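You operate a simulated robot arm through the tools that you are given. There is no shell and no other tool.

You run a simulated two-armed robot. Do the job below in one go: nothing can be reset, and whatever is moved stays where it is left.

Task
Pick up the mix can with one hand, pass it to the other hand and put it on the top of the sheet table. Set down upright: mix can.

The check looks at the end state, three seconds after you hand in, the way a careful person would. Anything else that was tipped, shoved, dropped, spilled or broken makes it a failure. Flat cloth is picked up by pressing the open fingertips on it (5 to 10 N) and closing them slowly along it; thin cloth reads only 2 to 8 mm in the jaws.

Robot
Two 7-joint arms with two-finger parallel grippers on one trunk, on a base that moves. Base frame: it is fixed to the floor where the robot stands at the start and does not move with it; the origin is under the middle of the robot, x ahead of it, y to its left, z up. Readings come in mm, degrees, newtons and seconds.
The left shoulder is at the start at [71, 156, 1005], the right one opposite. Each reaches about 1231 mm from its shoulder. Places, roughly: mix can [2000, 2750, 1000]; top of the sheet table [1500, 200, 800]. Payload 3.91 kg a hand.
The tool frame of a hand sits at the grasp point between the pads (the TCP): z along the fingers, y along the line on which they close. The tips reach 30 mm beyond it. The gripper opens to 110 mm. The fingers are 20 mm wide and 10 mm thick; the gripper's body (48 by 112 mm) begins 55 mm behind the TCP.
Orientation is that of the tool frame in the base frame, as a unit quaternion [w, x, y, z]. With the fingers straight down and closing along the base's y, the tool's x points along the base's -x, its y along +y and its z along -z.

Tools
- The arms move only by the tool apply_moves. It takes "left_motion", "right_motion" or both (then of equal length, played together; a hand with none holds still); each is a list of rows, each a list of 7 numbers: the opening in per cent of the stroke, from 0 (shut) to 100 (fully open), then the shift along the base's x, y, z in mm, then the turn, a rotation vector about the base's x, y, z in degrees. In form: [[jaw, tx, ty, tz, ax, ay, az], ...]. A call has 1 to 20 rows; each row is the pose to reach, as a shift and turn from the pose commanded when the call began. A row lasts 0.2 s, in which the tool goes at most 50 mm and 8.6 degrees; a call with a longer step from one row to the next is refused whole, and so is a gripper value outside its range. Where a pose cannot be reached the arm comes as near as it can. A force on the tool above 40 N (or 10 N above the force at the start of the call, whichever is more), or a blocked arm, ends the call early, and 0.2 s more pass. The fingers move at their own pace (about 108 mm/s each) and stop on an object; they squeeze with about 36 N. The grip force told is the motor's: it shows also when the fingers shut on nothing. Time passes only in rows, and 0.2 s behind the last, so rows that repeat a pose let the fingers close. It gives the time, the measured TCP pose, the force on the tool (base axes), the opening and the grip force at its end, in the units of the frame above (readings bear some noise), with the torque about the TCP (base axes, N m) and any sound that the robot's microphone picked up, and new pictures: "pictures" is both (left out), scene, wrist or none (wrist: the cameras of the hands that moved).
- Cameras (640 x 400 px; columns grow to the right, rows downward): "scene" is now at [149.5, 2.9, 1250.7]; the picture's right is [0.01, -1.00, 0.00], its down [-0.30, -0.00, -0.95] and it looks along [0.95, 0.01, -0.30] (base axes); focal length 248 px, centre (320, 200). "left" rides on the left gripper at [72, -17, -103] in its tool frame; the picture's right is [0.23, 0.97, 0.00], its down [-0.76, 0.18, -0.62] and it looks along [-0.61, 0.14, 0.78] (tool axes); focal length 222 px, centre (320, 200). "right" rides on the right gripper at [72, 17, -104] in its tool frame; the picture's right is [-0.23, 0.97, 0.00], its down [-0.76, -0.18, -0.62] and it looks along [-0.61, -0.14, 0.78] (tool axes); focal length 222 px, centre (320, 200). There is no depth. A picture from a camera that has moved, and an enlarged one, comes with that camera's place and axes in the base frame and with its lens. The place of the scene camera against the robot may be out by one fixed shift of up to 12 mm in any direction.
- lift_body(by): slides the trunk up (or, below 0, down) by that many mm; the arms and the scene camera ride with it, the base frame stays. It gives what a move gives, with no picture.
- base_move(legs): drives the robot by 1 to 6 legs, each [ahead, left, turn to the left] in mm, mm and degrees, along the robot's own axes; the way and the turn of a leg run together, so that a leg with both is an arc; at most 1500 mm and 180 degrees a leg. The arms and the cameras ride along, it lands a little off, and it stops where it bumps. It gives what a move gives, and a new picture of the scene camera.
- pan_tilt(pan, tilt): turns the head with the scene camera to pan (to the left, within 86 degrees either way) and tilt (down, from -29 to 69), counted from straight ahead of the robot. It gives what a move gives, and a new picture of the scene camera.
- inspect(camera, box): a new picture of the part [left, top, right, bottom] of that camera's present view, enlarged. No time passes.
- finish_job(): hands the job in; it is judged then, once.

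Places have to be worked out from the pictures, the camera data and where the tool is seen. Open the grippers and draw the arms clear of the work before you hand the job in, unless the task says otherwise.

The tools are called after "Request:" as a command line: name --argument value ..., lists and objects as JSON in quotes. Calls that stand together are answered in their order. apply_moves: Moves the arms, as the interface text tells. Its arguments: {"type":"object","properties":{"left_motion":{"type":"array"},"right_motion":{"type":"array"},"pictures":{"type":"string","enum":["both","scene","wrist","none"]}},"required":[]} The other tools are called the same way: lift_body (by) moves the trunk up or down; base_move (legs) drives the base; pan_tilt (pan, tilt) turns the head that bears the scene camera; inspect (camera, box) takes an enlarged picture of a part of a camera's view; finish_job () hands the job in.

At the start:

```text
time: 0.0
left_ee_pos: [707.5, 371.2, 1196.1]
left_tool_rot: [0.0, -0.001, 1.0, 0.0]
left_wrist_force: [-0.2, 0.6, 0.2]
left_moment: [0.0, -0.03, 0.01]
left_width: 110.0
left_finger_force: 0.1
right_ee_pos: [792.9, -304.9, 1152.1]
right_tool_rot: [0.0, 0.0, 1.0, -0.001]
right_wrist_force: [0.3, 0.3, -0.6]
right_moment: [0.01, 0.0, 0.0]
right_width: 110.1
right_finger_force: 0.1
trunk travel left (down, up): [-450.0, 490.0]
robot x, y, heading: [-3.4, -2.8, 0.2]
head pan, tilt (commanded): [0.5, 17.2]
```

scene: 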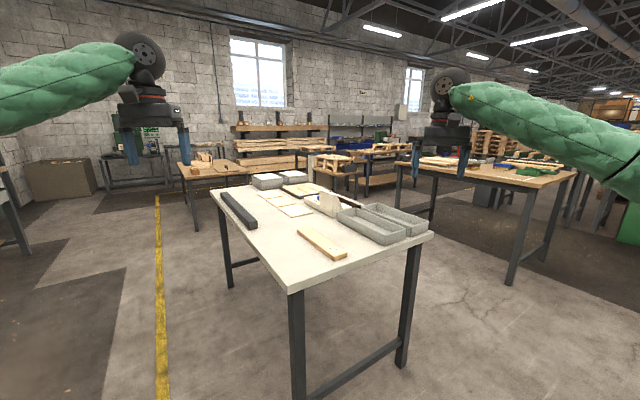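
right: 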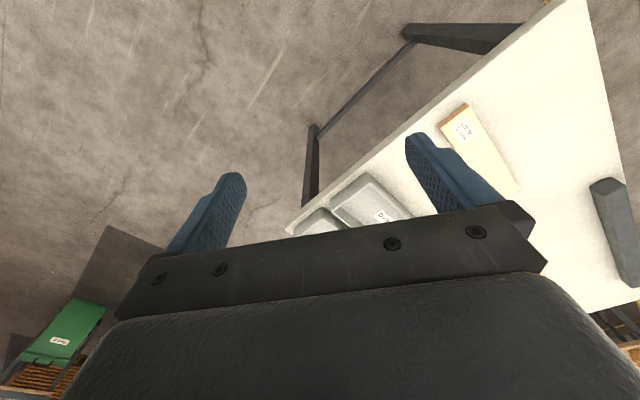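
left: 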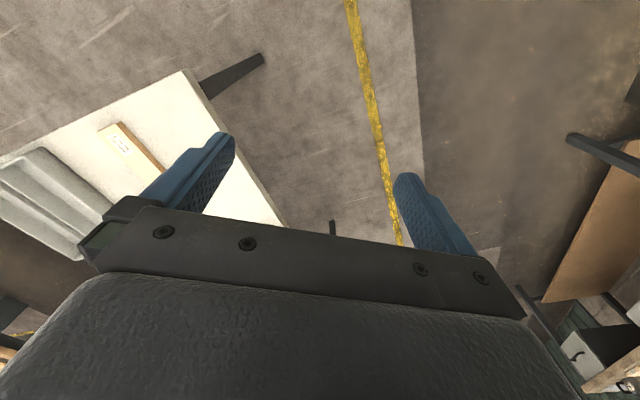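

The scene shows a white-topped table ahead and other tables farther off; the mix can should be to the front left. I pan the head to the left to look for it.

Request:
pan_tilt --pan 54 --tilt 10

Request:
inspect --camera "scene" --box '[200, 100, 440, 250]'

```text
time: 1.2
left_ee_pos: [706.9, 371.8, 1196.5]
left_tool_rot: [0.0, 0.0, 1.0, 0.0]
left_wrist_force: [0.2, -0.1, -0.1]
left_moment: [0.04, 0.01, -0.03]
left_width: 110.1
left_finger_force: 0.1
right_ee_pos: [793.5, -304.2, 1152.7]
right_tool_rot: [0.0, 0.0, 1.0, 0.0]
right_wrist_force: [0.2, 0.4, 0.5]
right_moment: [0.04, -0.01, 0.02]
right_width: 110.2
right_finger_force: 0.0
trunk travel left (down, up): [-450.0, 490.0]
robot x, y, heading: [0.6, 0.2, -0.2]
head pan, tilt (commanded): [54.0, 10.0]
camera scene: at [110.9, 77.2, 1262.4], right [0.81, -0.59, 0.0], down [-0.1, -0.14, -0.98], along [0.58, 0.8, -0.17], focal length 248 px, centre (320, 200)
```

scene: 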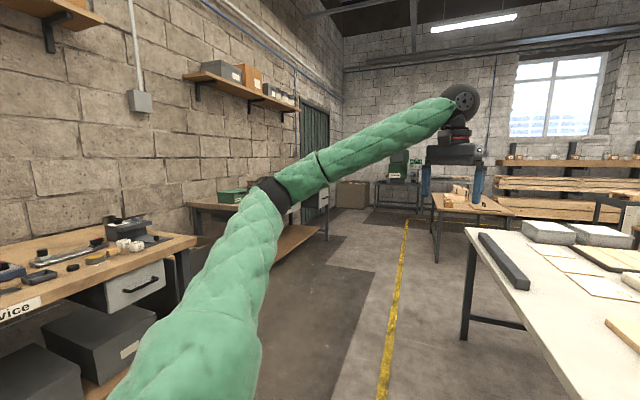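

```text
2.67 times, centred on (320, 175) of scene
camera zoom: at [110.9, 77.2, 1262.4], right [0.81, -0.59, 0.0], down [-0.1, -0.14, -0.98], along [0.58, 0.8, -0.17], focal length 660 px, centre (320, 267)
```

zoom: 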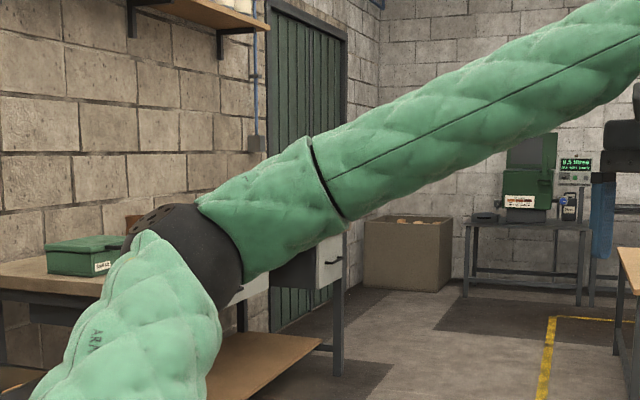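

The place where the mix can should be lies behind my left arm in this view; there is also a green machine with a display at about (400,170). I zoom in there and on the bench.

Request:
inspect --camera "scene" --box '[370, 140, 450, 190]'

Request:
inspect --camera "scene" --box '[180, 170, 340, 270]'

Request:
inspect --camera "scene" --box '[460, 200, 640, 312]'

```text
8.00 times, centred on (410, 165) of scene
camera zoom: at [110.9, 77.2, 1262.4], right [0.81, -0.59, 0.0], down [-0.1, -0.14, -0.98], along [0.58, 0.8, -0.17], focal length 1981 px, centre (-400, 480)
```

zoom: 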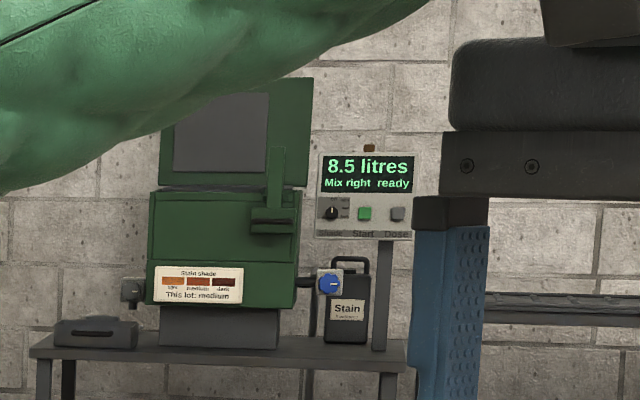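

```text
4.00 times, centred on (260, 220) of scene
camera zoom: at [110.9, 77.2, 1262.4], right [0.81, -0.59, 0.0], down [-0.1, -0.14, -0.98], along [0.58, 0.8, -0.17], focal length 990 px, centre (560, 120)
```

zoom: 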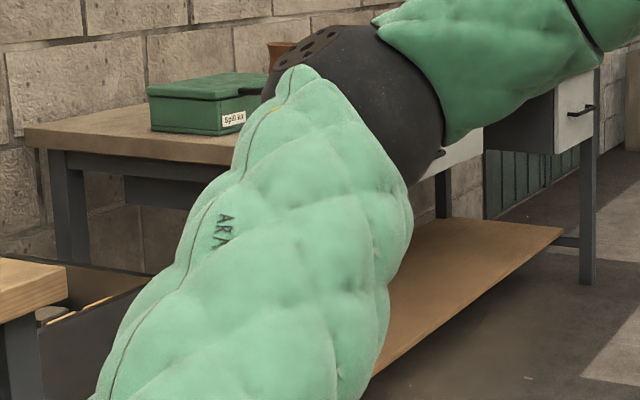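

```text
3.56 times, centred on (550, 256) of scene
camera zoom: at [110.9, 77.2, 1262.4], right [0.81, -0.59, 0.0], down [-0.1, -0.14, -0.98], along [0.58, 0.8, -0.17], focal length 880 px, centre (-498, 1)
```

zoom: 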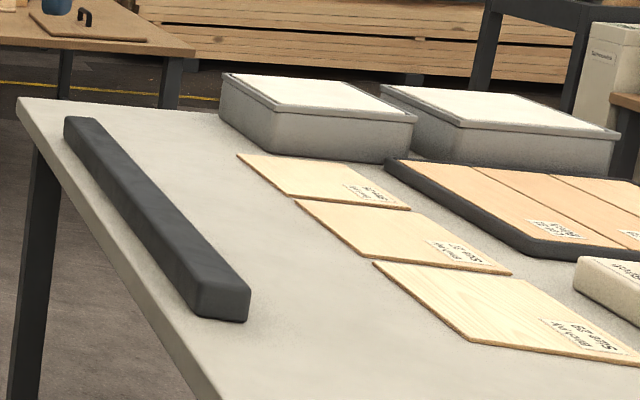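

The table ahead (near corner about [728, 93]) is the sheet table, and the room is turned about 32° to my frame. I turn the base left by 54° with the head straight, so that the arms frame the direction of the can.

Request:
base_move --legs '[[0, 0, 54]]'

Request:
pan_tilt --pan 0 --tilt 12

Request:
inspect --camera "scene" --box '[220, 120, 420, 245]'

```text
time: 4.0
left_ee_pos: [114.9, 789.5, 1196.6]
left_tool_rot: [0.0, -0.454, 0.891, 0.0]
left_wrist_force: [0.8, 0.3, -0.4]
left_moment: [-0.04, 0.04, -0.03]
left_width: 109.9
left_finger_force: 0.2
right_ee_pos: [710.4, 463.9, 1151.9]
right_tool_rot: [0.001, -0.454, 0.891, 0.0]
right_wrist_force: [0.0, 0.6, 0.0]
right_moment: [-0.01, 0.01, 0.01]
right_width: 110.1
right_finger_force: 0.0
trunk travel left (down, up): [-450.0, 490.0]
robot x, y, heading: [-2.1, 0.3, 53.8]
head pan, tilt (commanded): [54.0, 10.0]
camera scene: at [5.9, 131.8, 1262.4], right [0.95, 0.31, 0.0], down [0.05, -0.17, -0.98], along [-0.31, 0.94, -0.17], focal length 248 px, centre (320, 200)
```

scene: 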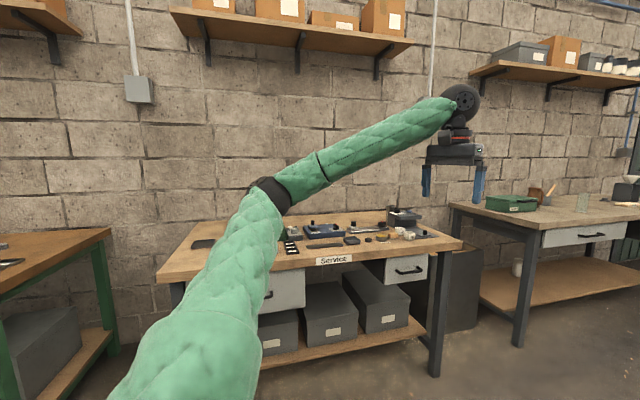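

```text
time: 5.3
left_ee_pos: [115.6, 790.2, 1197.3]
left_tool_rot: [0.0, -0.455, 0.891, -0.001]
left_wrist_force: [0.0, -0.4, 1.2]
left_moment: [-0.04, 0.01, 0.04]
left_width: 109.8
left_finger_force: 0.0
right_ee_pos: [711.5, 463.1, 1153.0]
right_tool_rot: [-0.001, -0.455, 0.891, 0.0]
right_wrist_force: [-0.6, 0.3, 1.2]
right_moment: [0.02, -0.03, 0.02]
right_width: 109.9
right_finger_force: 0.1
trunk travel left (down, up): [-450.0, 490.0]
robot x, y, heading: [-0.3, 3.4, 54.1]
head pan, tilt (commanded): [0.0, 12.0]
camera scene: at [89.8, 118.6, 1259.2], right [0.81, -0.59, 0.0], down [-0.12, -0.17, -0.98], along [0.57, 0.79, -0.21], focal length 248 px, centre (320, 200)
```

scene: 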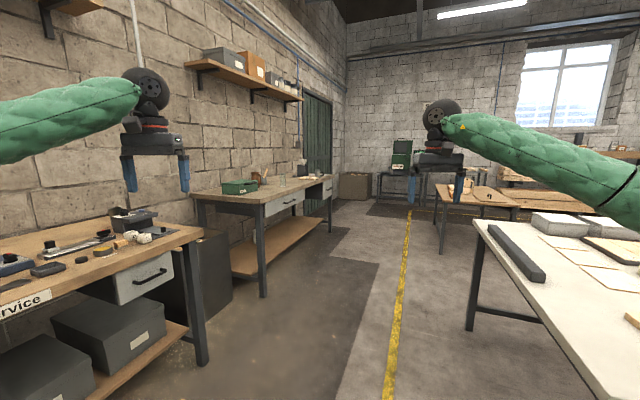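

```text
3.20 times, centred on (320, 182) of scene
camera zoom: at [89.8, 118.6, 1259.2], right [0.81, -0.59, 0.0], down [-0.12, -0.17, -0.98], along [0.57, 0.79, -0.21], focal length 792 px, centre (320, 256)
```

zoom: 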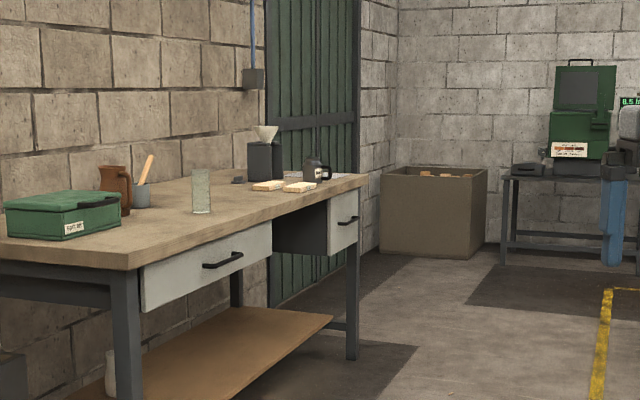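

There is a bench along the left wall, with a small handled vessel near its far end at about (319,174). I zoom in on it.

Request:
inspect --camera "scene" --box '[290, 155, 346, 190]'

Request:
inspect --camera "scene" --box '[370, 130, 450, 180]'

Request:
inspect --camera "scene" --box '[440, 170, 600, 270]'

```text
11.43 times, centred on (318, 172) of scene
camera zoom: at [89.8, 118.6, 1259.2], right [0.81, -0.59, 0.0], down [-0.12, -0.17, -0.98], along [0.57, 0.79, -0.21], focal length 2830 px, centre (343, 514)
```

zoom: 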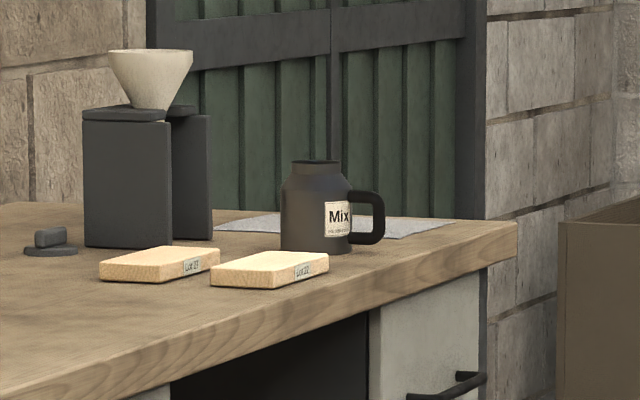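

```text
8.00 times, centred on (410, 155) of scene
camera zoom: at [89.8, 118.6, 1259.2], right [0.81, -0.59, 0.0], down [-0.12, -0.17, -0.98], along [0.57, 0.79, -0.21], focal length 1981 px, centre (-400, 560)
```

zoom: 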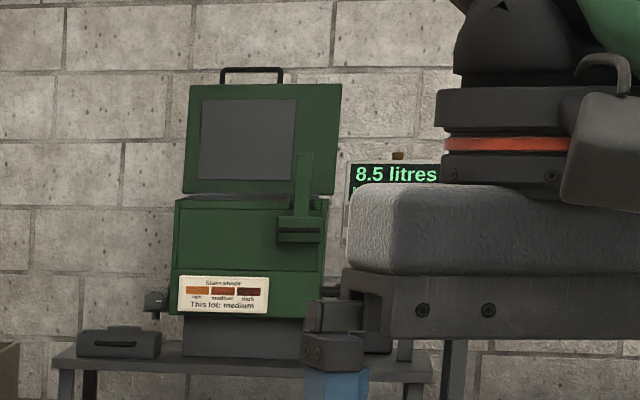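

```text
4.00 times, centred on (520, 220) of scene
camera zoom: at [89.8, 118.6, 1259.2], right [0.81, -0.59, 0.0], down [-0.12, -0.17, -0.98], along [0.57, 0.79, -0.21], focal length 990 px, centre (-480, 120)
```

zoom: 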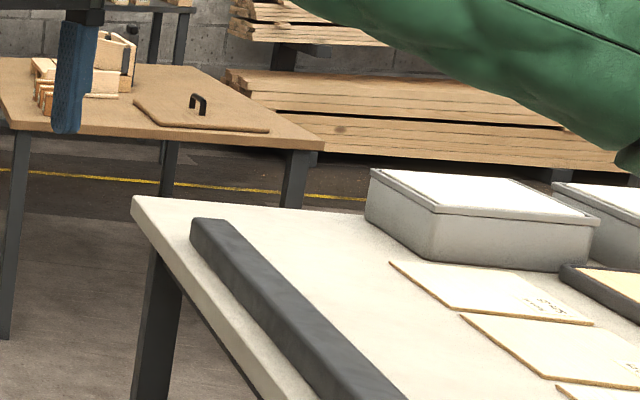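

The mix can is the dark handled can labelled "Mix" near the far end of the left-wall bench, roughly [2000, 2750], bench top near z 880–900. I raise the trunk for clearance and drive half of the way down the aisle.

Request:
lift_body --by 200

Request:
base_move --legs '[[1400, -250, 0]]'

Request:
inspect --camera "scene" --box '[160, 140, 400, 290]'

```text
time: 7.4
left_ee_pos: [114.5, 790.5, 1397.7]
left_tool_rot: [0.001, -0.455, 0.89, -0.001]
left_wrist_force: [-0.1, -0.1, -0.2]
left_moment: [0.02, 0.01, 0.0]
left_width: 110.3
left_finger_force: 0.1
right_ee_pos: [711.7, 463.9, 1351.6]
right_tool_rot: [-0.001, -0.454, 0.891, 0.0]
right_wrist_force: [-0.6, -0.7, 0.1]
right_moment: [0.0, 0.0, 0.04]
right_width: 109.8
right_finger_force: 0.0
trunk travel left (down, up): [-650.0, 290.0]
robot x, y, heading: [3.7, -3.6, 53.9]
head pan, tilt (commanded): [0.0, 12.0]
```

```text
time: 14.6
left_ee_pos: [1110.9, 1812.5, 1396.7]
left_tool_rot: [-0.001, -0.468, 0.884, 0.0]
left_wrist_force: [0.6, 0.4, -0.3]
left_moment: [0.02, -0.02, 0.01]
left_width: 110.0
left_finger_force: 0.1
right_ee_pos: [1719.8, 1504.4, 1351.4]
right_tool_rot: [0.0, -0.468, 0.884, 0.001]
right_wrist_force: [-0.6, -0.4, -0.4]
right_moment: [0.02, 0.0, 0.05]
right_width: 110.1
right_finger_force: 0.0
trunk travel left (down, up): [-650.0, 290.0]
robot x, y, heading: [1021.8, 1019.7, 55.6]
head pan, tilt (commanded): [0.0, 12.0]
camera scene: at [1107.7, 1140.6, 1459.2], right [0.83, -0.56, 0.0], down [-0.12, -0.17, -0.98], along [0.55, 0.81, -0.21], focal length 248 px, centre (320, 200)
```

scene: 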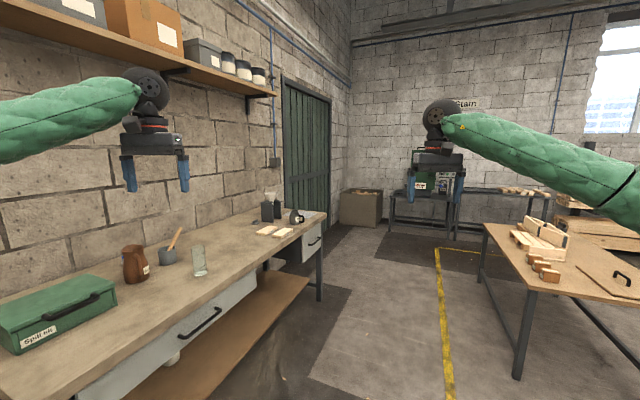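

```text
2.67 times, centred on (280, 215) of scene
camera zoom: at [1107.7, 1140.6, 1459.2], right [0.83, -0.56, 0.0], down [-0.12, -0.17, -0.98], along [0.55, 0.81, -0.21], focal length 660 px, centre (427, 160)
```

zoom: 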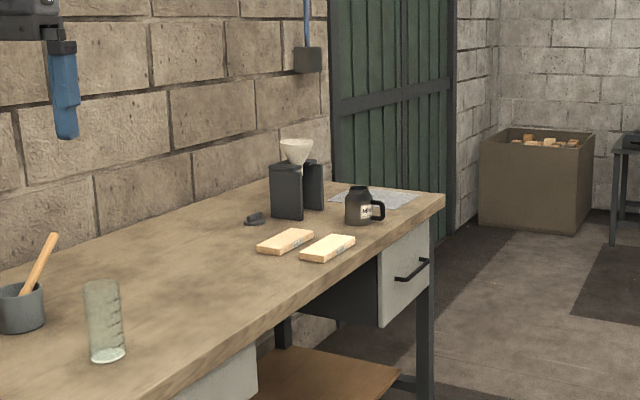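

From two views the can's base is near [1977, 2768, 884], 155 mm behind the bench's front edge, and the bench runs at about 34°. I drive on to a spot about 700 mm in front of it and turn to face the bench.

Request:
base_move --legs '[[800, -205, 0], [800, -205, 0], [0, 0, 68.4]]'

Request:
pan_tilt --pan -8 --tilt 42

```text
time: 26.0
left_ee_pos: [1559.3, 2501.3, 1398.4]
left_tool_rot: [0.0, 0.88, -0.475, 0.001]
left_wrist_force: [-0.4, 0.2, 0.3]
left_moment: [-0.04, -0.02, 0.01]
left_width: 109.8
left_finger_force: 0.1
right_ee_pos: [2075.2, 2944.3, 1352.4]
right_tool_rot: [0.0, 0.881, -0.474, 0.0]
right_wrist_force: [0.1, 0.3, -0.4]
right_moment: [0.0, -0.02, 0.0]
right_width: 110.0
right_finger_force: 0.1
trunk travel left (down, up): [-650.0, 290.0]
robot x, y, heading: [2255.9, 2114.8, 123.7]
head pan, tilt (commanded): [0.0, 12.0]
camera scene: at [2184.0, 2237.1, 1459.2], right [0.83, 0.55, 0.0], down [0.12, -0.17, -0.98], along [-0.54, 0.82, -0.21], focal length 248 px, centre (320, 200)
```

scene: 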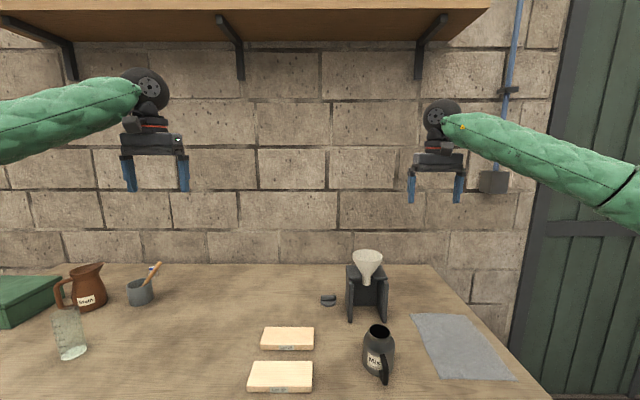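

```text
time: 26.9
left_ee_pos: [1558.4, 2500.3, 1397.0]
left_tool_rot: [0.0, 0.88, -0.475, 0.0]
left_wrist_force: [-0.2, 0.1, -0.2]
left_moment: [-0.02, -0.01, -0.06]
left_width: 110.1
left_finger_force: 0.0
right_ee_pos: [2075.5, 2944.8, 1352.3]
right_tool_rot: [0.0, 0.881, -0.474, 0.0]
right_wrist_force: [-0.8, -0.2, -0.4]
right_moment: [-0.03, 0.02, 0.0]
right_width: 109.9
right_finger_force: 0.0
trunk travel left (down, up): [-650.0, 290.0]
robot x, y, heading: [2256.5, 2112.8, 123.5]
head pan, tilt (commanded): [-8.0, 42.0]
camera scene: at [2199.7, 2235.0, 1411.9], right [0.9, 0.43, 0.0], down [0.29, -0.6, -0.74], along [-0.32, 0.67, -0.67], focal length 248 px, centre (320, 200)
```

scene: 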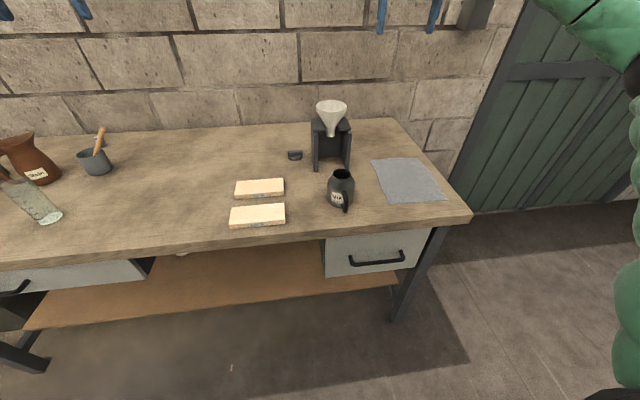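

The can stands clear in view now, with its handle pointing roughly toward me. I zoom in on it from here.

Request:
inspect --camera "scene" --box '[270, 130, 430, 230]'

Request:
inspect --camera "scene" --box '[310, 155, 374, 195]'

```text
4.00 times, centred on (350, 180) of scene
camera zoom: at [2199.7, 2235.0, 1411.9], right [0.9, 0.43, 0.0], down [0.29, -0.6, -0.74], along [-0.32, 0.67, -0.67], focal length 990 px, centre (200, 280)
```

zoom: 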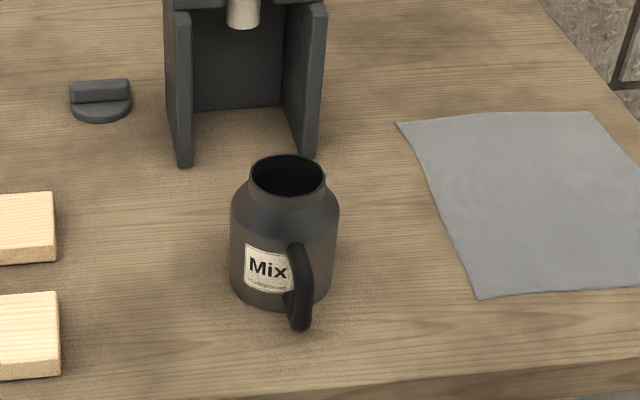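

```text
10.00 times, centred on (342, 175) of scene
camera zoom: at [2199.7, 2235.0, 1411.9], right [0.9, 0.43, 0.0], down [0.29, -0.6, -0.74], along [-0.32, 0.67, -0.67], focal length 2476 px, centre (100, 450)
```

zoom: 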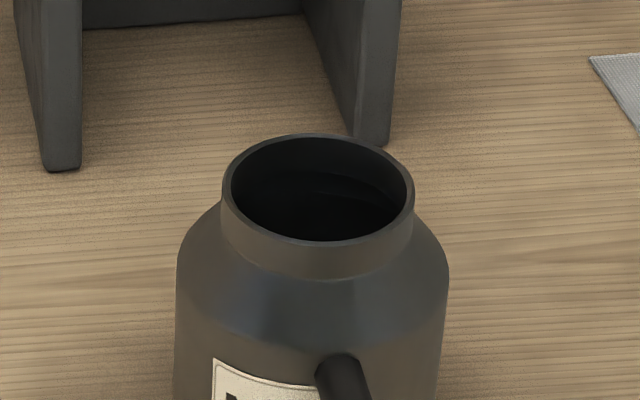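

The can's axis is at about [2004, 2792], rim near z 985, bench near z 886, and its handle points straight toward me (about −60°). I bring the right hand back over the can at height, fingers closing left-right, so that the handle stays clear.

Request:
apply_moves --right_motion '[[100, -8, -17, 0, 0, 0, 0], [100, -22, -46, 0, 0, 0, 0], [100, -36, -77, 0, 0, 0, 0], [100, -50, -107, 0, 0, 0, 0], [100, -64, -136, 0, 0, 0, 0], [100, -71.5, -152.8, 0, 0, 0, 0], [100, -71.5, -152.8, 0, 0, 0, 0]]' --pictures "both"

Request:
lift_body --by -200

Request:
inspect --camera "right" --box '[0, 0, 640, 400]'

Request:
inspect --camera "scene" --box '[220, 60, 460, 210]'

```text
time: 28.5
left_ee_pos: [1558.3, 2501.2, 1397.5]
left_tool_rot: [0.0, 0.881, -0.474, 0.0]
left_wrist_force: [0.7, 0.6, -0.5]
left_moment: [-0.01, 0.02, -0.02]
left_width: 110.0
left_finger_force: 0.0
right_ee_pos: [2004.2, 2791.1, 1352.0]
right_tool_rot: [-0.001, 0.88, -0.475, 0.0]
right_wrist_force: [0.5, 0.8, 0.2]
right_moment: [-0.01, 0.01, 0.02]
right_width: 110.2
right_finger_force: 0.0
trunk travel left (down, up): [-650.0, 290.0]
robot x, y, heading: [2254.5, 2114.3, 123.5]
head pan, tilt (commanded): [-8.0, 42.0]
camera scene: at [2199.8, 2235.1, 1411.8], right [0.9, 0.43, 0.0], down [0.29, -0.6, -0.74], along [-0.32, 0.67, -0.67], focal length 248 px, centre (320, 200)
camera right: at [2028.9, 2722.1, 1456.2], right [-0.94, -0.35, 0.0], down [-0.27, 0.73, 0.62], along [-0.22, 0.58, -0.78], focal length 222 px, centre (320, 200)
```

scene: 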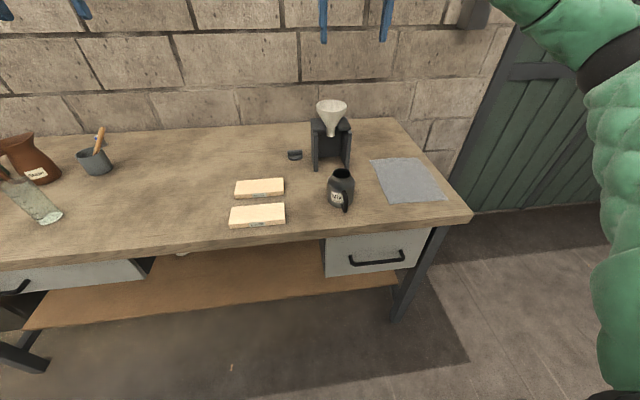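
right: 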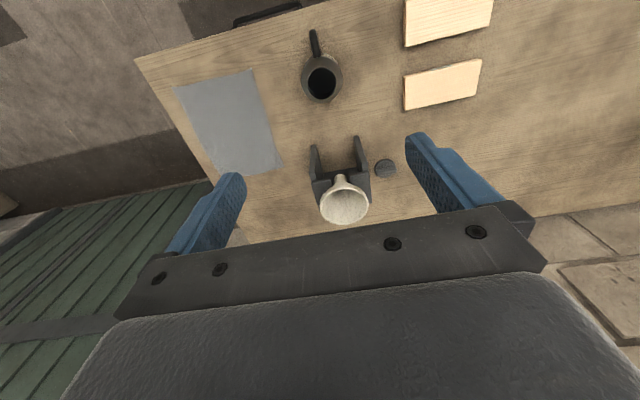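

```text
time: 30.7
left_ee_pos: [1558.6, 2500.0, 1198.0]
left_tool_rot: [0.0, 0.88, -0.474, 0.0]
left_wrist_force: [-0.6, 0.3, -0.9]
left_moment: [0.04, 0.01, 0.01]
left_width: 110.0
left_finger_force: 0.0
right_ee_pos: [2002.7, 2790.7, 1151.6]
right_tool_rot: [0.001, 0.88, -0.474, -0.001]
right_wrist_force: [0.5, 0.4, 0.0]
right_moment: [0.02, -0.02, -0.01]
right_width: 110.1
right_finger_force: 0.1
trunk travel left (down, up): [-450.0, 490.0]
robot x, y, heading: [2258.0, 2117.2, 123.2]
head pan, tilt (commanded): [-8.0, 42.0]
```

```text
1.00 times, centred on (320, 200) of right (not enlarged: the box is as wide or as high as the picture)
camera zoom: at [2029.1, 2721.9, 1256.5], right [-0.94, -0.35, 0.0], down [-0.27, 0.73, 0.62], along [-0.22, 0.58, -0.78], focal length 222 px, centre (320, 200)
```

zoom: 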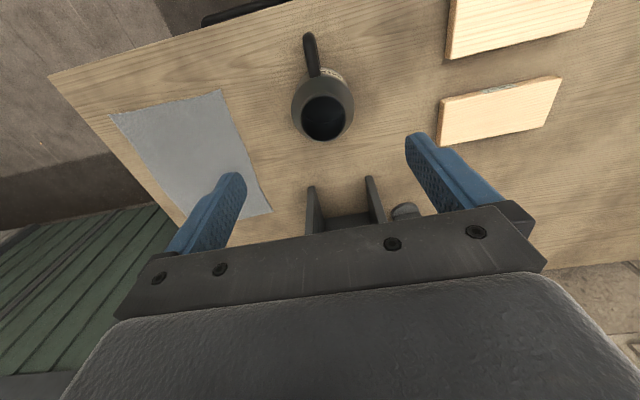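

```text
2.67 times, centred on (340, 135) of scene
camera zoom: at [2199.8, 2234.6, 1211.9], right [0.9, 0.43, 0.0], down [0.29, -0.6, -0.74], along [-0.32, 0.67, -0.67], focal length 660 px, centre (267, 373)
```

zoom: 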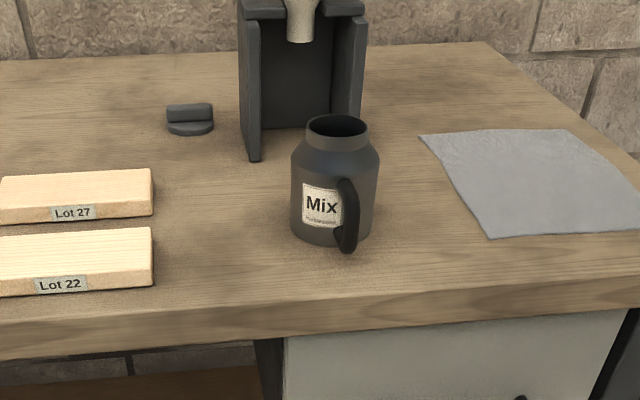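

The wrist camera sees the can from above; I enlarge it to measure the rim centre and handle exactly.

Request:
inspect --camera "right" --box '[240, 20, 400, 120]'

Request:
inspect --camera "right" --box '[272, 70, 368, 130]'

Request:
inspect --camera "right" --box '[272, 90, 368, 150]'

```text
4.00 times, centred on (320, 70) of right
camera zoom: at [2029.1, 2721.9, 1256.5], right [-0.94, -0.35, 0.0], down [-0.27, 0.73, 0.62], along [-0.22, 0.58, -0.78], focal length 888 px, centre (320, 720)
```

zoom: 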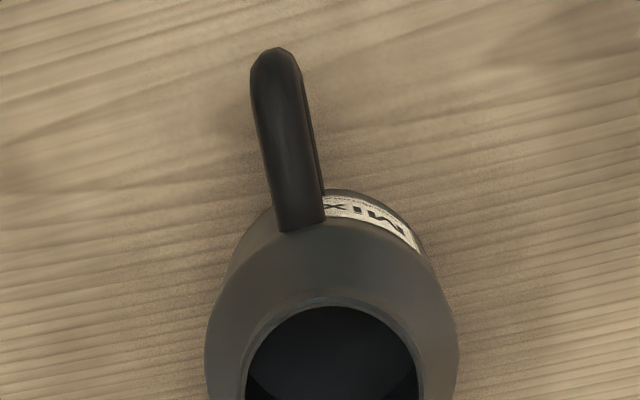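

```text
6.67 times, centred on (320, 100) of right
camera zoom: at [2029.1, 2721.9, 1256.5], right [-0.94, -0.35, 0.0], down [-0.27, 0.73, 0.62], along [-0.22, 0.58, -0.78], focal length 1481 px, centre (320, 867)
```

zoom: 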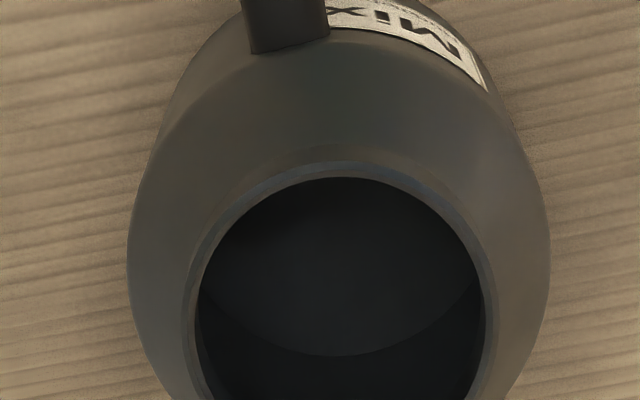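

```text
6.67 times, centred on (320, 120) of right
camera zoom: at [2029.1, 2721.9, 1256.5], right [-0.94, -0.35, 0.0], down [-0.27, 0.73, 0.62], along [-0.22, 0.58, -0.78], focal length 1481 px, centre (320, 733)
```

zoom: 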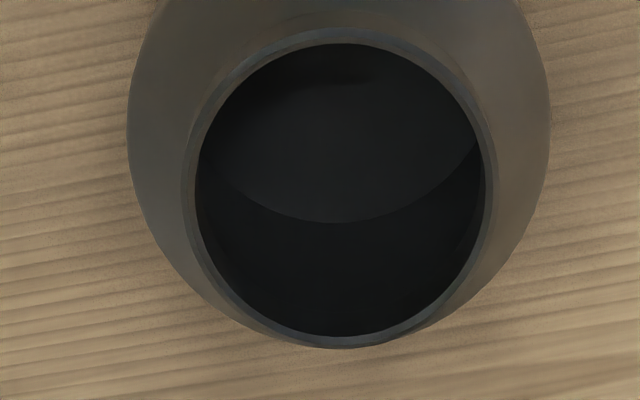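

The rim centre works out to about [1993.5, 2806] with rim height near z 980, and the handle points to the robot, clear of both finger lines. I shift over it and come down part way, then look again.

Request:
apply_moves --right_motion '[[100, -3, 5, -10, 0, 0, 0], [100, -6, 10, -30, 0, 0, 0], [100, -9, 14.5, -50, 0, 0, 0], [100, -9.5, 15, -70, 0, 0, 0], [100, -9.5, 15, -85, 0, 0, 0], [100, -9.5, 15, -90, 0, 0, 0], [100, -9.5, 15, -90, 0, 0, 0]]' --pictures "both"

Request:
inspect --camera "scene" --box '[290, 60, 418, 140]'

Request:
inspect --camera "right" --box '[200, 40, 440, 190]'

```text
time: 32.3
left_ee_pos: [1558.2, 2500.4, 1197.1]
left_tool_rot: [-0.001, 0.88, -0.474, 0.001]
left_wrist_force: [-0.8, -0.3, 0.0]
left_moment: [0.01, 0.0, 0.0]
left_width: 110.2
left_finger_force: 0.1
right_ee_pos: [1994.7, 2806.4, 1062.7]
right_tool_rot: [0.0, 0.88, -0.474, 0.0]
right_wrist_force: [1.0, 0.5, 0.3]
right_moment: [0.03, -0.02, 0.01]
right_width: 110.2
right_finger_force: 0.0
trunk travel left (down, up): [-450.0, 490.0]
robot x, y, heading: [2254.6, 2112.7, 123.4]
head pan, tilt (commanded): [-8.0, 42.0]
camera scene: at [2199.7, 2234.8, 1211.8], right [0.9, 0.43, 0.0], down [0.29, -0.6, -0.74], along [-0.32, 0.67, -0.67], focal length 248 px, centre (320, 200)
camera right: at [2020.0, 2736.7, 1166.2], right [-0.94, -0.35, 0.0], down [-0.27, 0.73, 0.62], along [-0.22, 0.58, -0.78], focal length 222 px, centre (320, 200)
```

scene: 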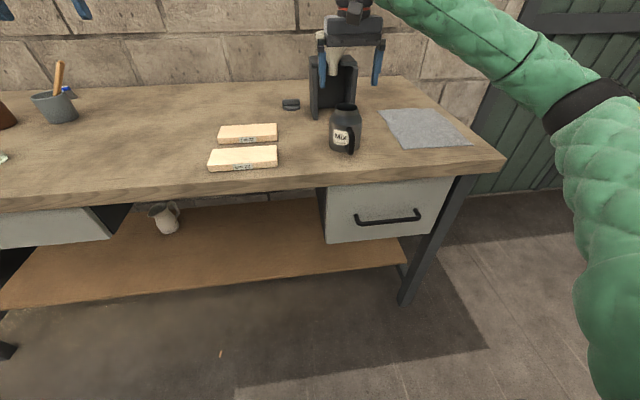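
right: 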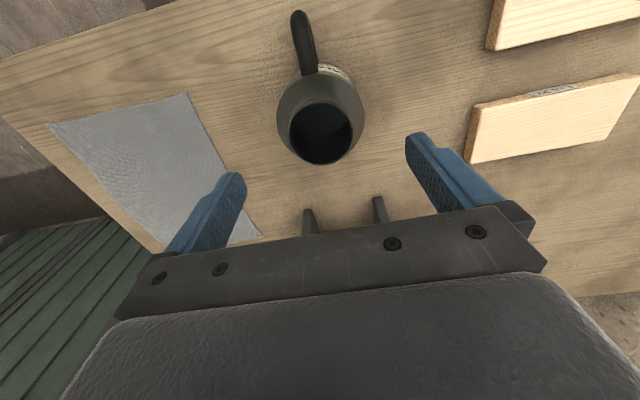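

```text
5.00 times, centred on (354, 100) of scene
camera zoom: at [2199.7, 2234.8, 1211.8], right [0.9, 0.43, 0.0], down [0.29, -0.6, -0.74], along [-0.32, 0.67, -0.67], focal length 1238 px, centre (150, 700)
```

zoom: 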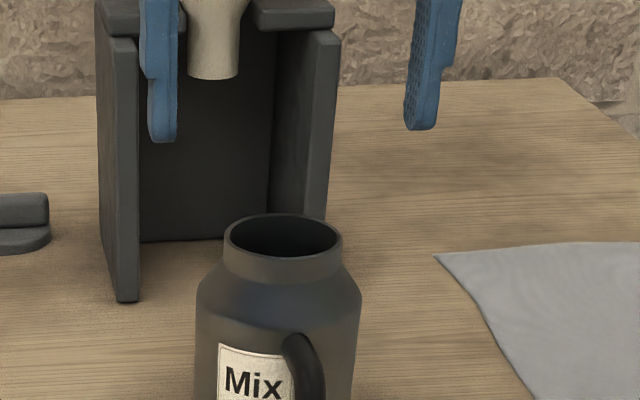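

```text
2.67 times, centred on (320, 115) of right
camera zoom: at [2020.0, 2736.7, 1166.2], right [-0.94, -0.35, 0.0], down [-0.27, 0.73, 0.62], along [-0.22, 0.58, -0.78], focal length 592 px, centre (320, 427)
```

zoom: 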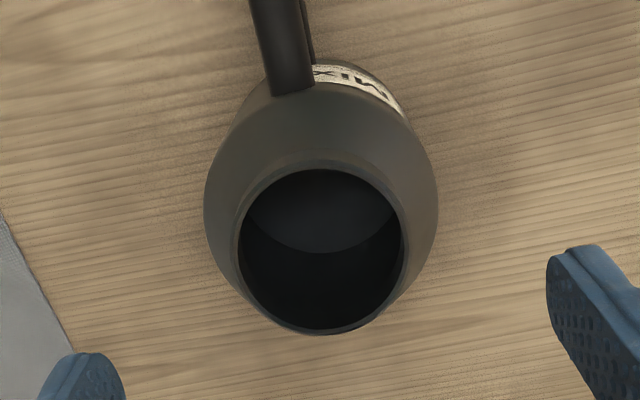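

The rim centre is within 0.5 mm of the closing line and about 2 mm farther forward than the TCP; rim z is about 977, with a 16 mm high neck. I come down so the fingertips straddle the neck (TCP z ≈ 993), then check before closing.

Request:
apply_moves --right_motion '[[100, -0.5, 0.7, -8, 0, 0, 0], [100, -1, 1.4, -22, 0, 0, 0], [100, -1.3, 1.9, -37, 0, 0, 0], [100, -1.3, 1.9, -52, 0, 0, 0], [100, -1.3, 1.9, -63, 0, 0, 0], [100, -1.3, 1.9, -69, 0, 0, 0], [100, -1.3, 1.9, -69, 0, 0, 0]]' --pictures "wrist"

Request:
inspect --camera "scene" --box '[296, 70, 392, 130]'

Request:
inspect --camera "right" --box '[200, 60, 440, 210]'

```text
time: 33.9
left_ee_pos: [1558.8, 2500.3, 1195.8]
left_tool_rot: [-0.001, 0.88, -0.475, -0.001]
left_wrist_force: [0.4, -0.3, -0.8]
left_moment: [0.0, 0.01, -0.01]
left_width: 109.8
left_finger_force: 0.2
right_ee_pos: [1992.5, 2809.0, 994.0]
right_tool_rot: [0.001, 0.881, -0.474, 0.001]
right_wrist_force: [0.1, 0.8, -0.1]
right_moment: [-0.01, -0.01, -0.02]
right_width: 109.8
right_finger_force: 0.1
trunk travel left (down, up): [-450.0, 490.0]
robot x, y, heading: [2256.2, 2115.1, 123.2]
head pan, tilt (commanded): [-8.0, 42.0]
camera right: at [2018.0, 2738.9, 1097.7], right [-0.94, -0.35, 0.0], down [-0.27, 0.73, 0.62], along [-0.22, 0.58, -0.78], focal length 222 px, centre (320, 200)
```

right: 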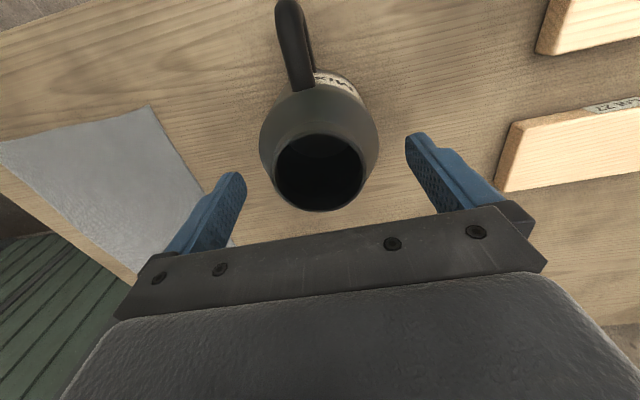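

```text
6.67 times, centred on (344, 100) of scene
camera zoom: at [2199.7, 2234.7, 1211.8], right [0.9, 0.43, 0.0], down [0.29, -0.6, -0.74], along [-0.32, 0.67, -0.67], focal length 1651 px, centre (160, 867)
```

zoom: 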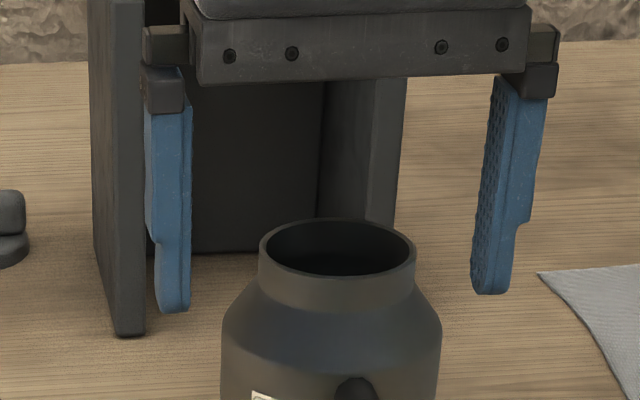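

```text
2.67 times, centred on (320, 135) of right
camera zoom: at [2018.0, 2738.9, 1097.7], right [-0.94, -0.35, 0.0], down [-0.27, 0.73, 0.62], along [-0.22, 0.58, -0.78], focal length 592 px, centre (320, 373)
```

zoom: 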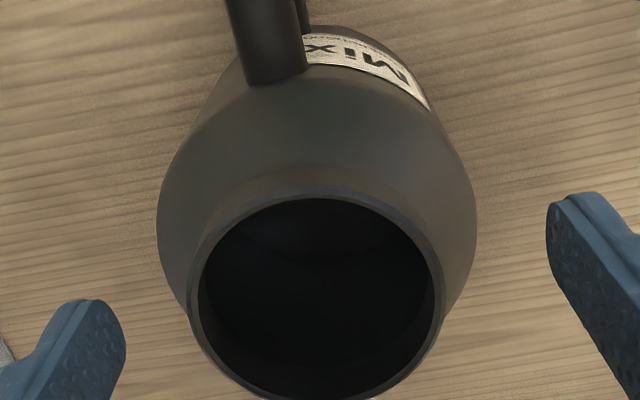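

Comparing both views, the rim is really at about z 986 and the can's axis about 6 mm nearer to me than the TCP. I back up 9.5 mm and shift 6 mm toward the robot so the tips sit beside the straight neck, then look again.

Request:
apply_moves --right_motion '[[100, 0, 0, 5, 0, 0, 0], [100, 1.8, -2.7, 9.5, 0, 0, 0], [100, 3.6, -5.4, 9.5, 0, 0, 0], [100, 3.6, -5.4, 9.5, 0, 0, 0]]' --pictures "none"

Request:
inspect --camera "scene" --box '[296, 70, 392, 130]'

Request:
inspect --camera "right" --box '[200, 90, 440, 240]'

```text
time: 34.9
left_ee_pos: [1558.6, 2500.5, 1197.1]
left_tool_rot: [0.0, 0.88, -0.475, 0.0]
left_wrist_force: [0.9, -0.4, 0.1]
left_moment: [0.02, -0.02, 0.01]
left_width: 110.0
left_finger_force: 0.0
right_ee_pos: [1996.6, 2802.5, 1001.5]
right_tool_rot: [0.0, 0.881, -0.474, 0.0]
right_wrist_force: [1.1, -0.3, 0.4]
right_moment: [0.0, 0.01, -0.01]
right_width: 109.9
right_finger_force: 0.0
trunk travel left (down, up): [-450.0, 490.0]
robot x, y, heading: [2258.5, 2116.8, 123.3]
head pan, tilt (commanded): [-8.0, 42.0]
```

```text
6.67 times, centred on (344, 100) of scene
camera zoom: at [2199.7, 2234.8, 1211.8], right [0.9, 0.43, 0.0], down [0.29, -0.6, -0.74], along [-0.32, 0.67, -0.67], focal length 1651 px, centre (160, 867)
```

zoom: 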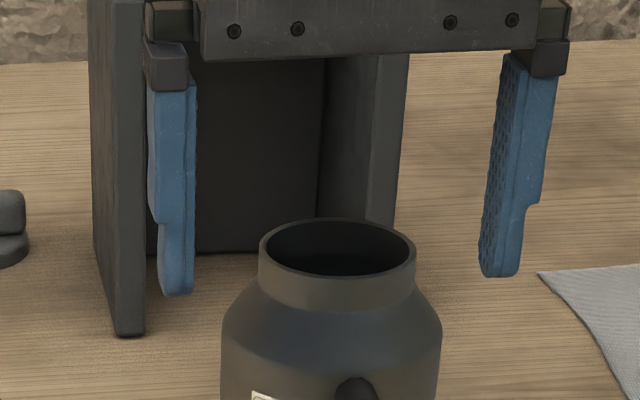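

```text
2.67 times, centred on (320, 165) of right
camera zoom: at [2021.6, 2733.8, 1106.8], right [-0.94, -0.35, 0.0], down [-0.27, 0.73, 0.62], along [-0.22, 0.58, -0.78], focal length 592 px, centre (320, 293)
```

zoom: 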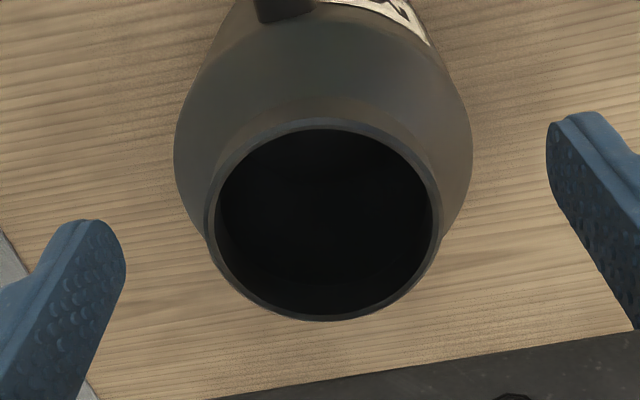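

The tips now flank the straight neck, about 13 mm below the rim and centred within about 1 mm. I go 2 mm deeper and close slowly on the neck.

Request:
apply_moves --right_motion '[[100, -0.4, -0.3, -2, 0, 0, 0], [88, -0.4, -0.3, -2, 0, 0, 0], [76, -0.4, -0.3, -2, 0, 0, 0], [66, -0.4, -0.3, -2, 0, 0, 0], [60, -0.4, -0.3, -2, 0, 0, 0], [57, -0.4, -0.3, -2, 0, 0, 0], [54, -0.4, -0.3, -2, 0, 0, 0], [51, -0.4, -0.3, -2, 0, 0, 0], [48, -0.4, -0.3, -2, 0, 0, 0], [40, -0.4, -0.3, -2, 0, 0, 0], [20, -0.4, -0.3, -2, 0, 0, 0], [0, -0.4, -0.3, -2, 0, 0, 0], [0, -0.4, -0.3, -2, 0, 0, 0]]' --pictures "wrist"

Request:
inspect --camera "scene" --box '[280, 60, 408, 140]'

```text
time: 37.7
left_ee_pos: [1559.6, 2499.1, 1197.7]
left_tool_rot: [0.0, 0.88, -0.475, 0.0]
left_wrist_force: [-0.2, -0.6, 0.0]
left_moment: [-0.02, 0.01, 0.0]
left_width: 110.1
left_finger_force: 0.0
right_ee_pos: [1996.9, 2802.3, 1001.2]
right_tool_rot: [-0.001, 0.88, -0.474, -0.001]
right_wrist_force: [-5.1, 7.3, 24.4]
right_moment: [0.63, 0.38, 0.0]
right_width: 57.1
right_finger_force: 36.1
trunk travel left (down, up): [-450.0, 490.0]
robot x, y, heading: [2258.4, 2114.7, 123.3]
head pan, tilt (commanded): [-8.0, 42.0]
camera right: at [2021.6, 2732.7, 1106.3], right [-0.94, -0.35, 0.0], down [-0.27, 0.73, 0.62], along [-0.22, 0.59, -0.78], focal length 222 px, centre (320, 200)
```

right: 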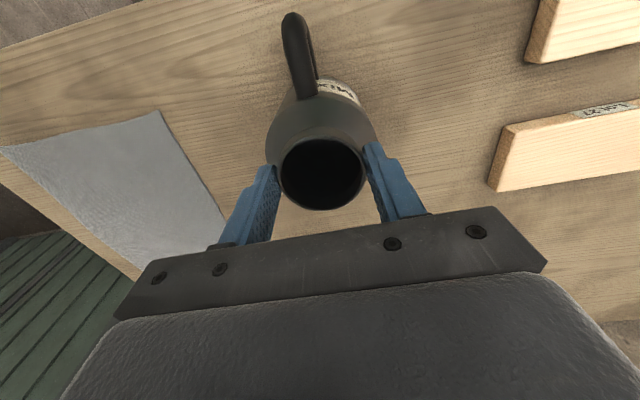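

```text
5.00 times, centred on (344, 100) of scene
camera zoom: at [2199.9, 2233.8, 1212.1], right [0.9, 0.43, 0.0], down [0.29, -0.6, -0.74], along [-0.32, 0.67, -0.67], focal length 1238 px, centre (200, 700)
```

zoom: 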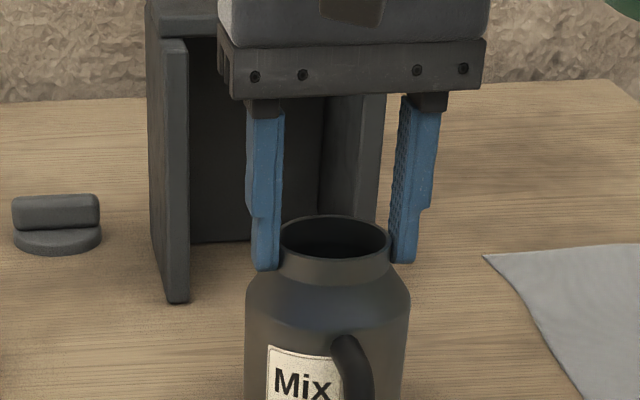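

The grip holds (57 mm, 36 N) but the tips press on the shoulder, with 24 N upward on the hand. I open slightly, rise 3 mm and close again for a cleaner hold on the neck.

Request:
apply_moves --right_motion '[[56, 0, 0, 0, 0, 0, 0], [60, 0, 0, 0, 0, 0, 0], [60, 0, 0, 3, 0, 0, 0], [60, 0, 0, 3, 0, 0, 0], [57, 0, 0, 3, 0, 0, 0], [54, 0, 0, 3, 0, 0, 0], [51, 0, 0, 3, 0, 0, 0], [48, 0, 0, 3, 0, 0, 0], [40, 0, 0, 3, 0, 0, 0], [20, 0, 0, 3, 0, 0, 0], [0, 0, 0, 3, 0, 0, 0], [0, 0, 0, 3, 0, 0, 0]]' --pictures "none"

Request:
inspect --camera "scene" --box '[280, 60, 408, 140]'

```text
time: 40.3
left_ee_pos: [1558.7, 2500.7, 1197.7]
left_tool_rot: [0.0, 0.881, -0.474, 0.0]
left_wrist_force: [0.9, 0.6, -0.1]
left_moment: [-0.05, 0.01, -0.01]
left_width: 110.2
left_finger_force: 0.1
right_ee_pos: [1996.1, 2802.8, 1003.3]
right_tool_rot: [0.0, 0.88, -0.474, 0.0]
right_wrist_force: [0.3, 0.3, -0.1]
right_moment: [0.01, -0.02, -0.01]
right_width: 56.8
right_finger_force: 35.9
trunk travel left (down, up): [-450.0, 490.0]
robot x, y, heading: [2261.7, 2113.5, 123.5]
head pan, tilt (commanded): [-8.0, 42.0]
```

```text
5.00 times, centred on (344, 100) of scene
camera zoom: at [2199.7, 2234.8, 1211.8], right [0.9, 0.43, 0.0], down [0.29, -0.6, -0.74], along [-0.32, 0.67, -0.67], focal length 1238 px, centre (200, 700)
```

zoom: 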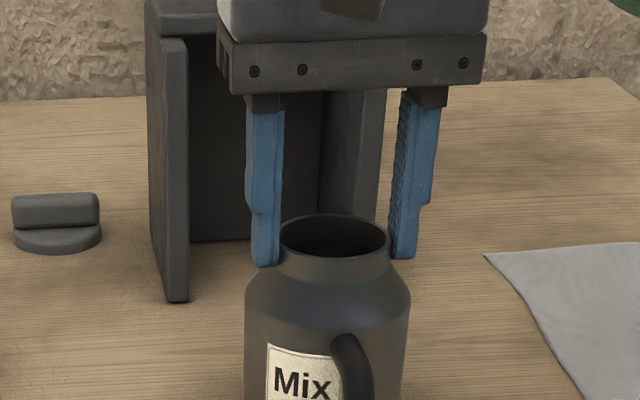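

Now the hand reads no side load and holds 56.8 mm at 36 N. I lift the can slowly, straight up by 40 mm, and watch the load.

Request:
apply_moves --right_motion '[[0, 0, 0, 2, 0, 0, 0], [0, 0, 0, 5, 0, 0, 0], [0, 0, 0, 10, 0, 0, 0], [0, 0, 0, 17, 0, 0, 0], [0, 0, 0, 25, 0, 0, 0], [0, 0, 0, 33, 0, 0, 0], [0, 0, 0, 38, 0, 0, 0], [0, 0, 0, 40, 0, 0, 0], [0, 0, 0, 40, 0, 0, 0]]' --pictures "both"

Request:
inspect --camera "scene" --box '[280, 50, 408, 130]'

```text
time: 42.3
left_ee_pos: [1559.5, 2500.8, 1198.2]
left_tool_rot: [0.0, 0.88, -0.475, 0.0]
left_wrist_force: [0.0, -0.5, 1.2]
left_moment: [0.01, 0.03, -0.01]
left_width: 109.9
left_finger_force: 0.0
right_ee_pos: [1996.4, 2803.3, 1044.2]
right_tool_rot: [0.0, 0.88, -0.474, 0.001]
right_wrist_force: [0.1, 1.2, -1.7]
right_moment: [-0.03, 0.01, 0.01]
right_width: 56.8
right_finger_force: 36.1
trunk travel left (down, up): [-450.0, 490.0]
robot x, y, heading: [2258.9, 2114.1, 123.5]
head pan, tilt (commanded): [-8.0, 42.0]
camera scene: at [2199.7, 2234.9, 1211.8], right [0.9, 0.43, 0.0], down [0.29, -0.6, -0.74], along [-0.32, 0.67, -0.67], focal length 248 px, centre (320, 200)
camera right: at [2021.8, 2733.8, 1147.1], right [-0.94, -0.35, 0.0], down [-0.27, 0.73, 0.62], along [-0.22, 0.58, -0.78], focal length 222 px, centre (320, 200)
```

scene: 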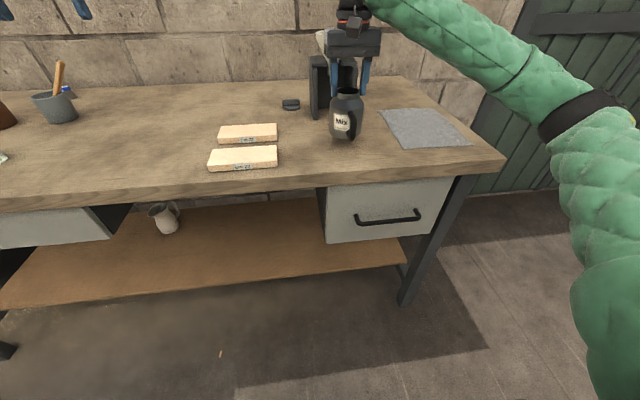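
right: 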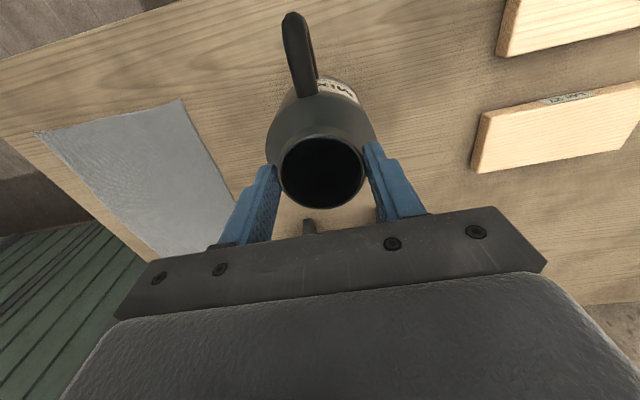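

```text
5.00 times, centred on (344, 90) of scene
camera zoom: at [2199.7, 2234.9, 1211.8], right [0.9, 0.43, 0.0], down [0.29, -0.6, -0.74], along [-0.32, 0.67, -0.67], focal length 1238 px, centre (200, 750)
```

zoom: 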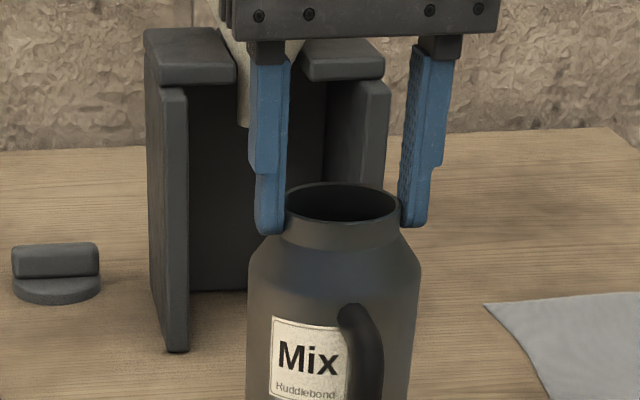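

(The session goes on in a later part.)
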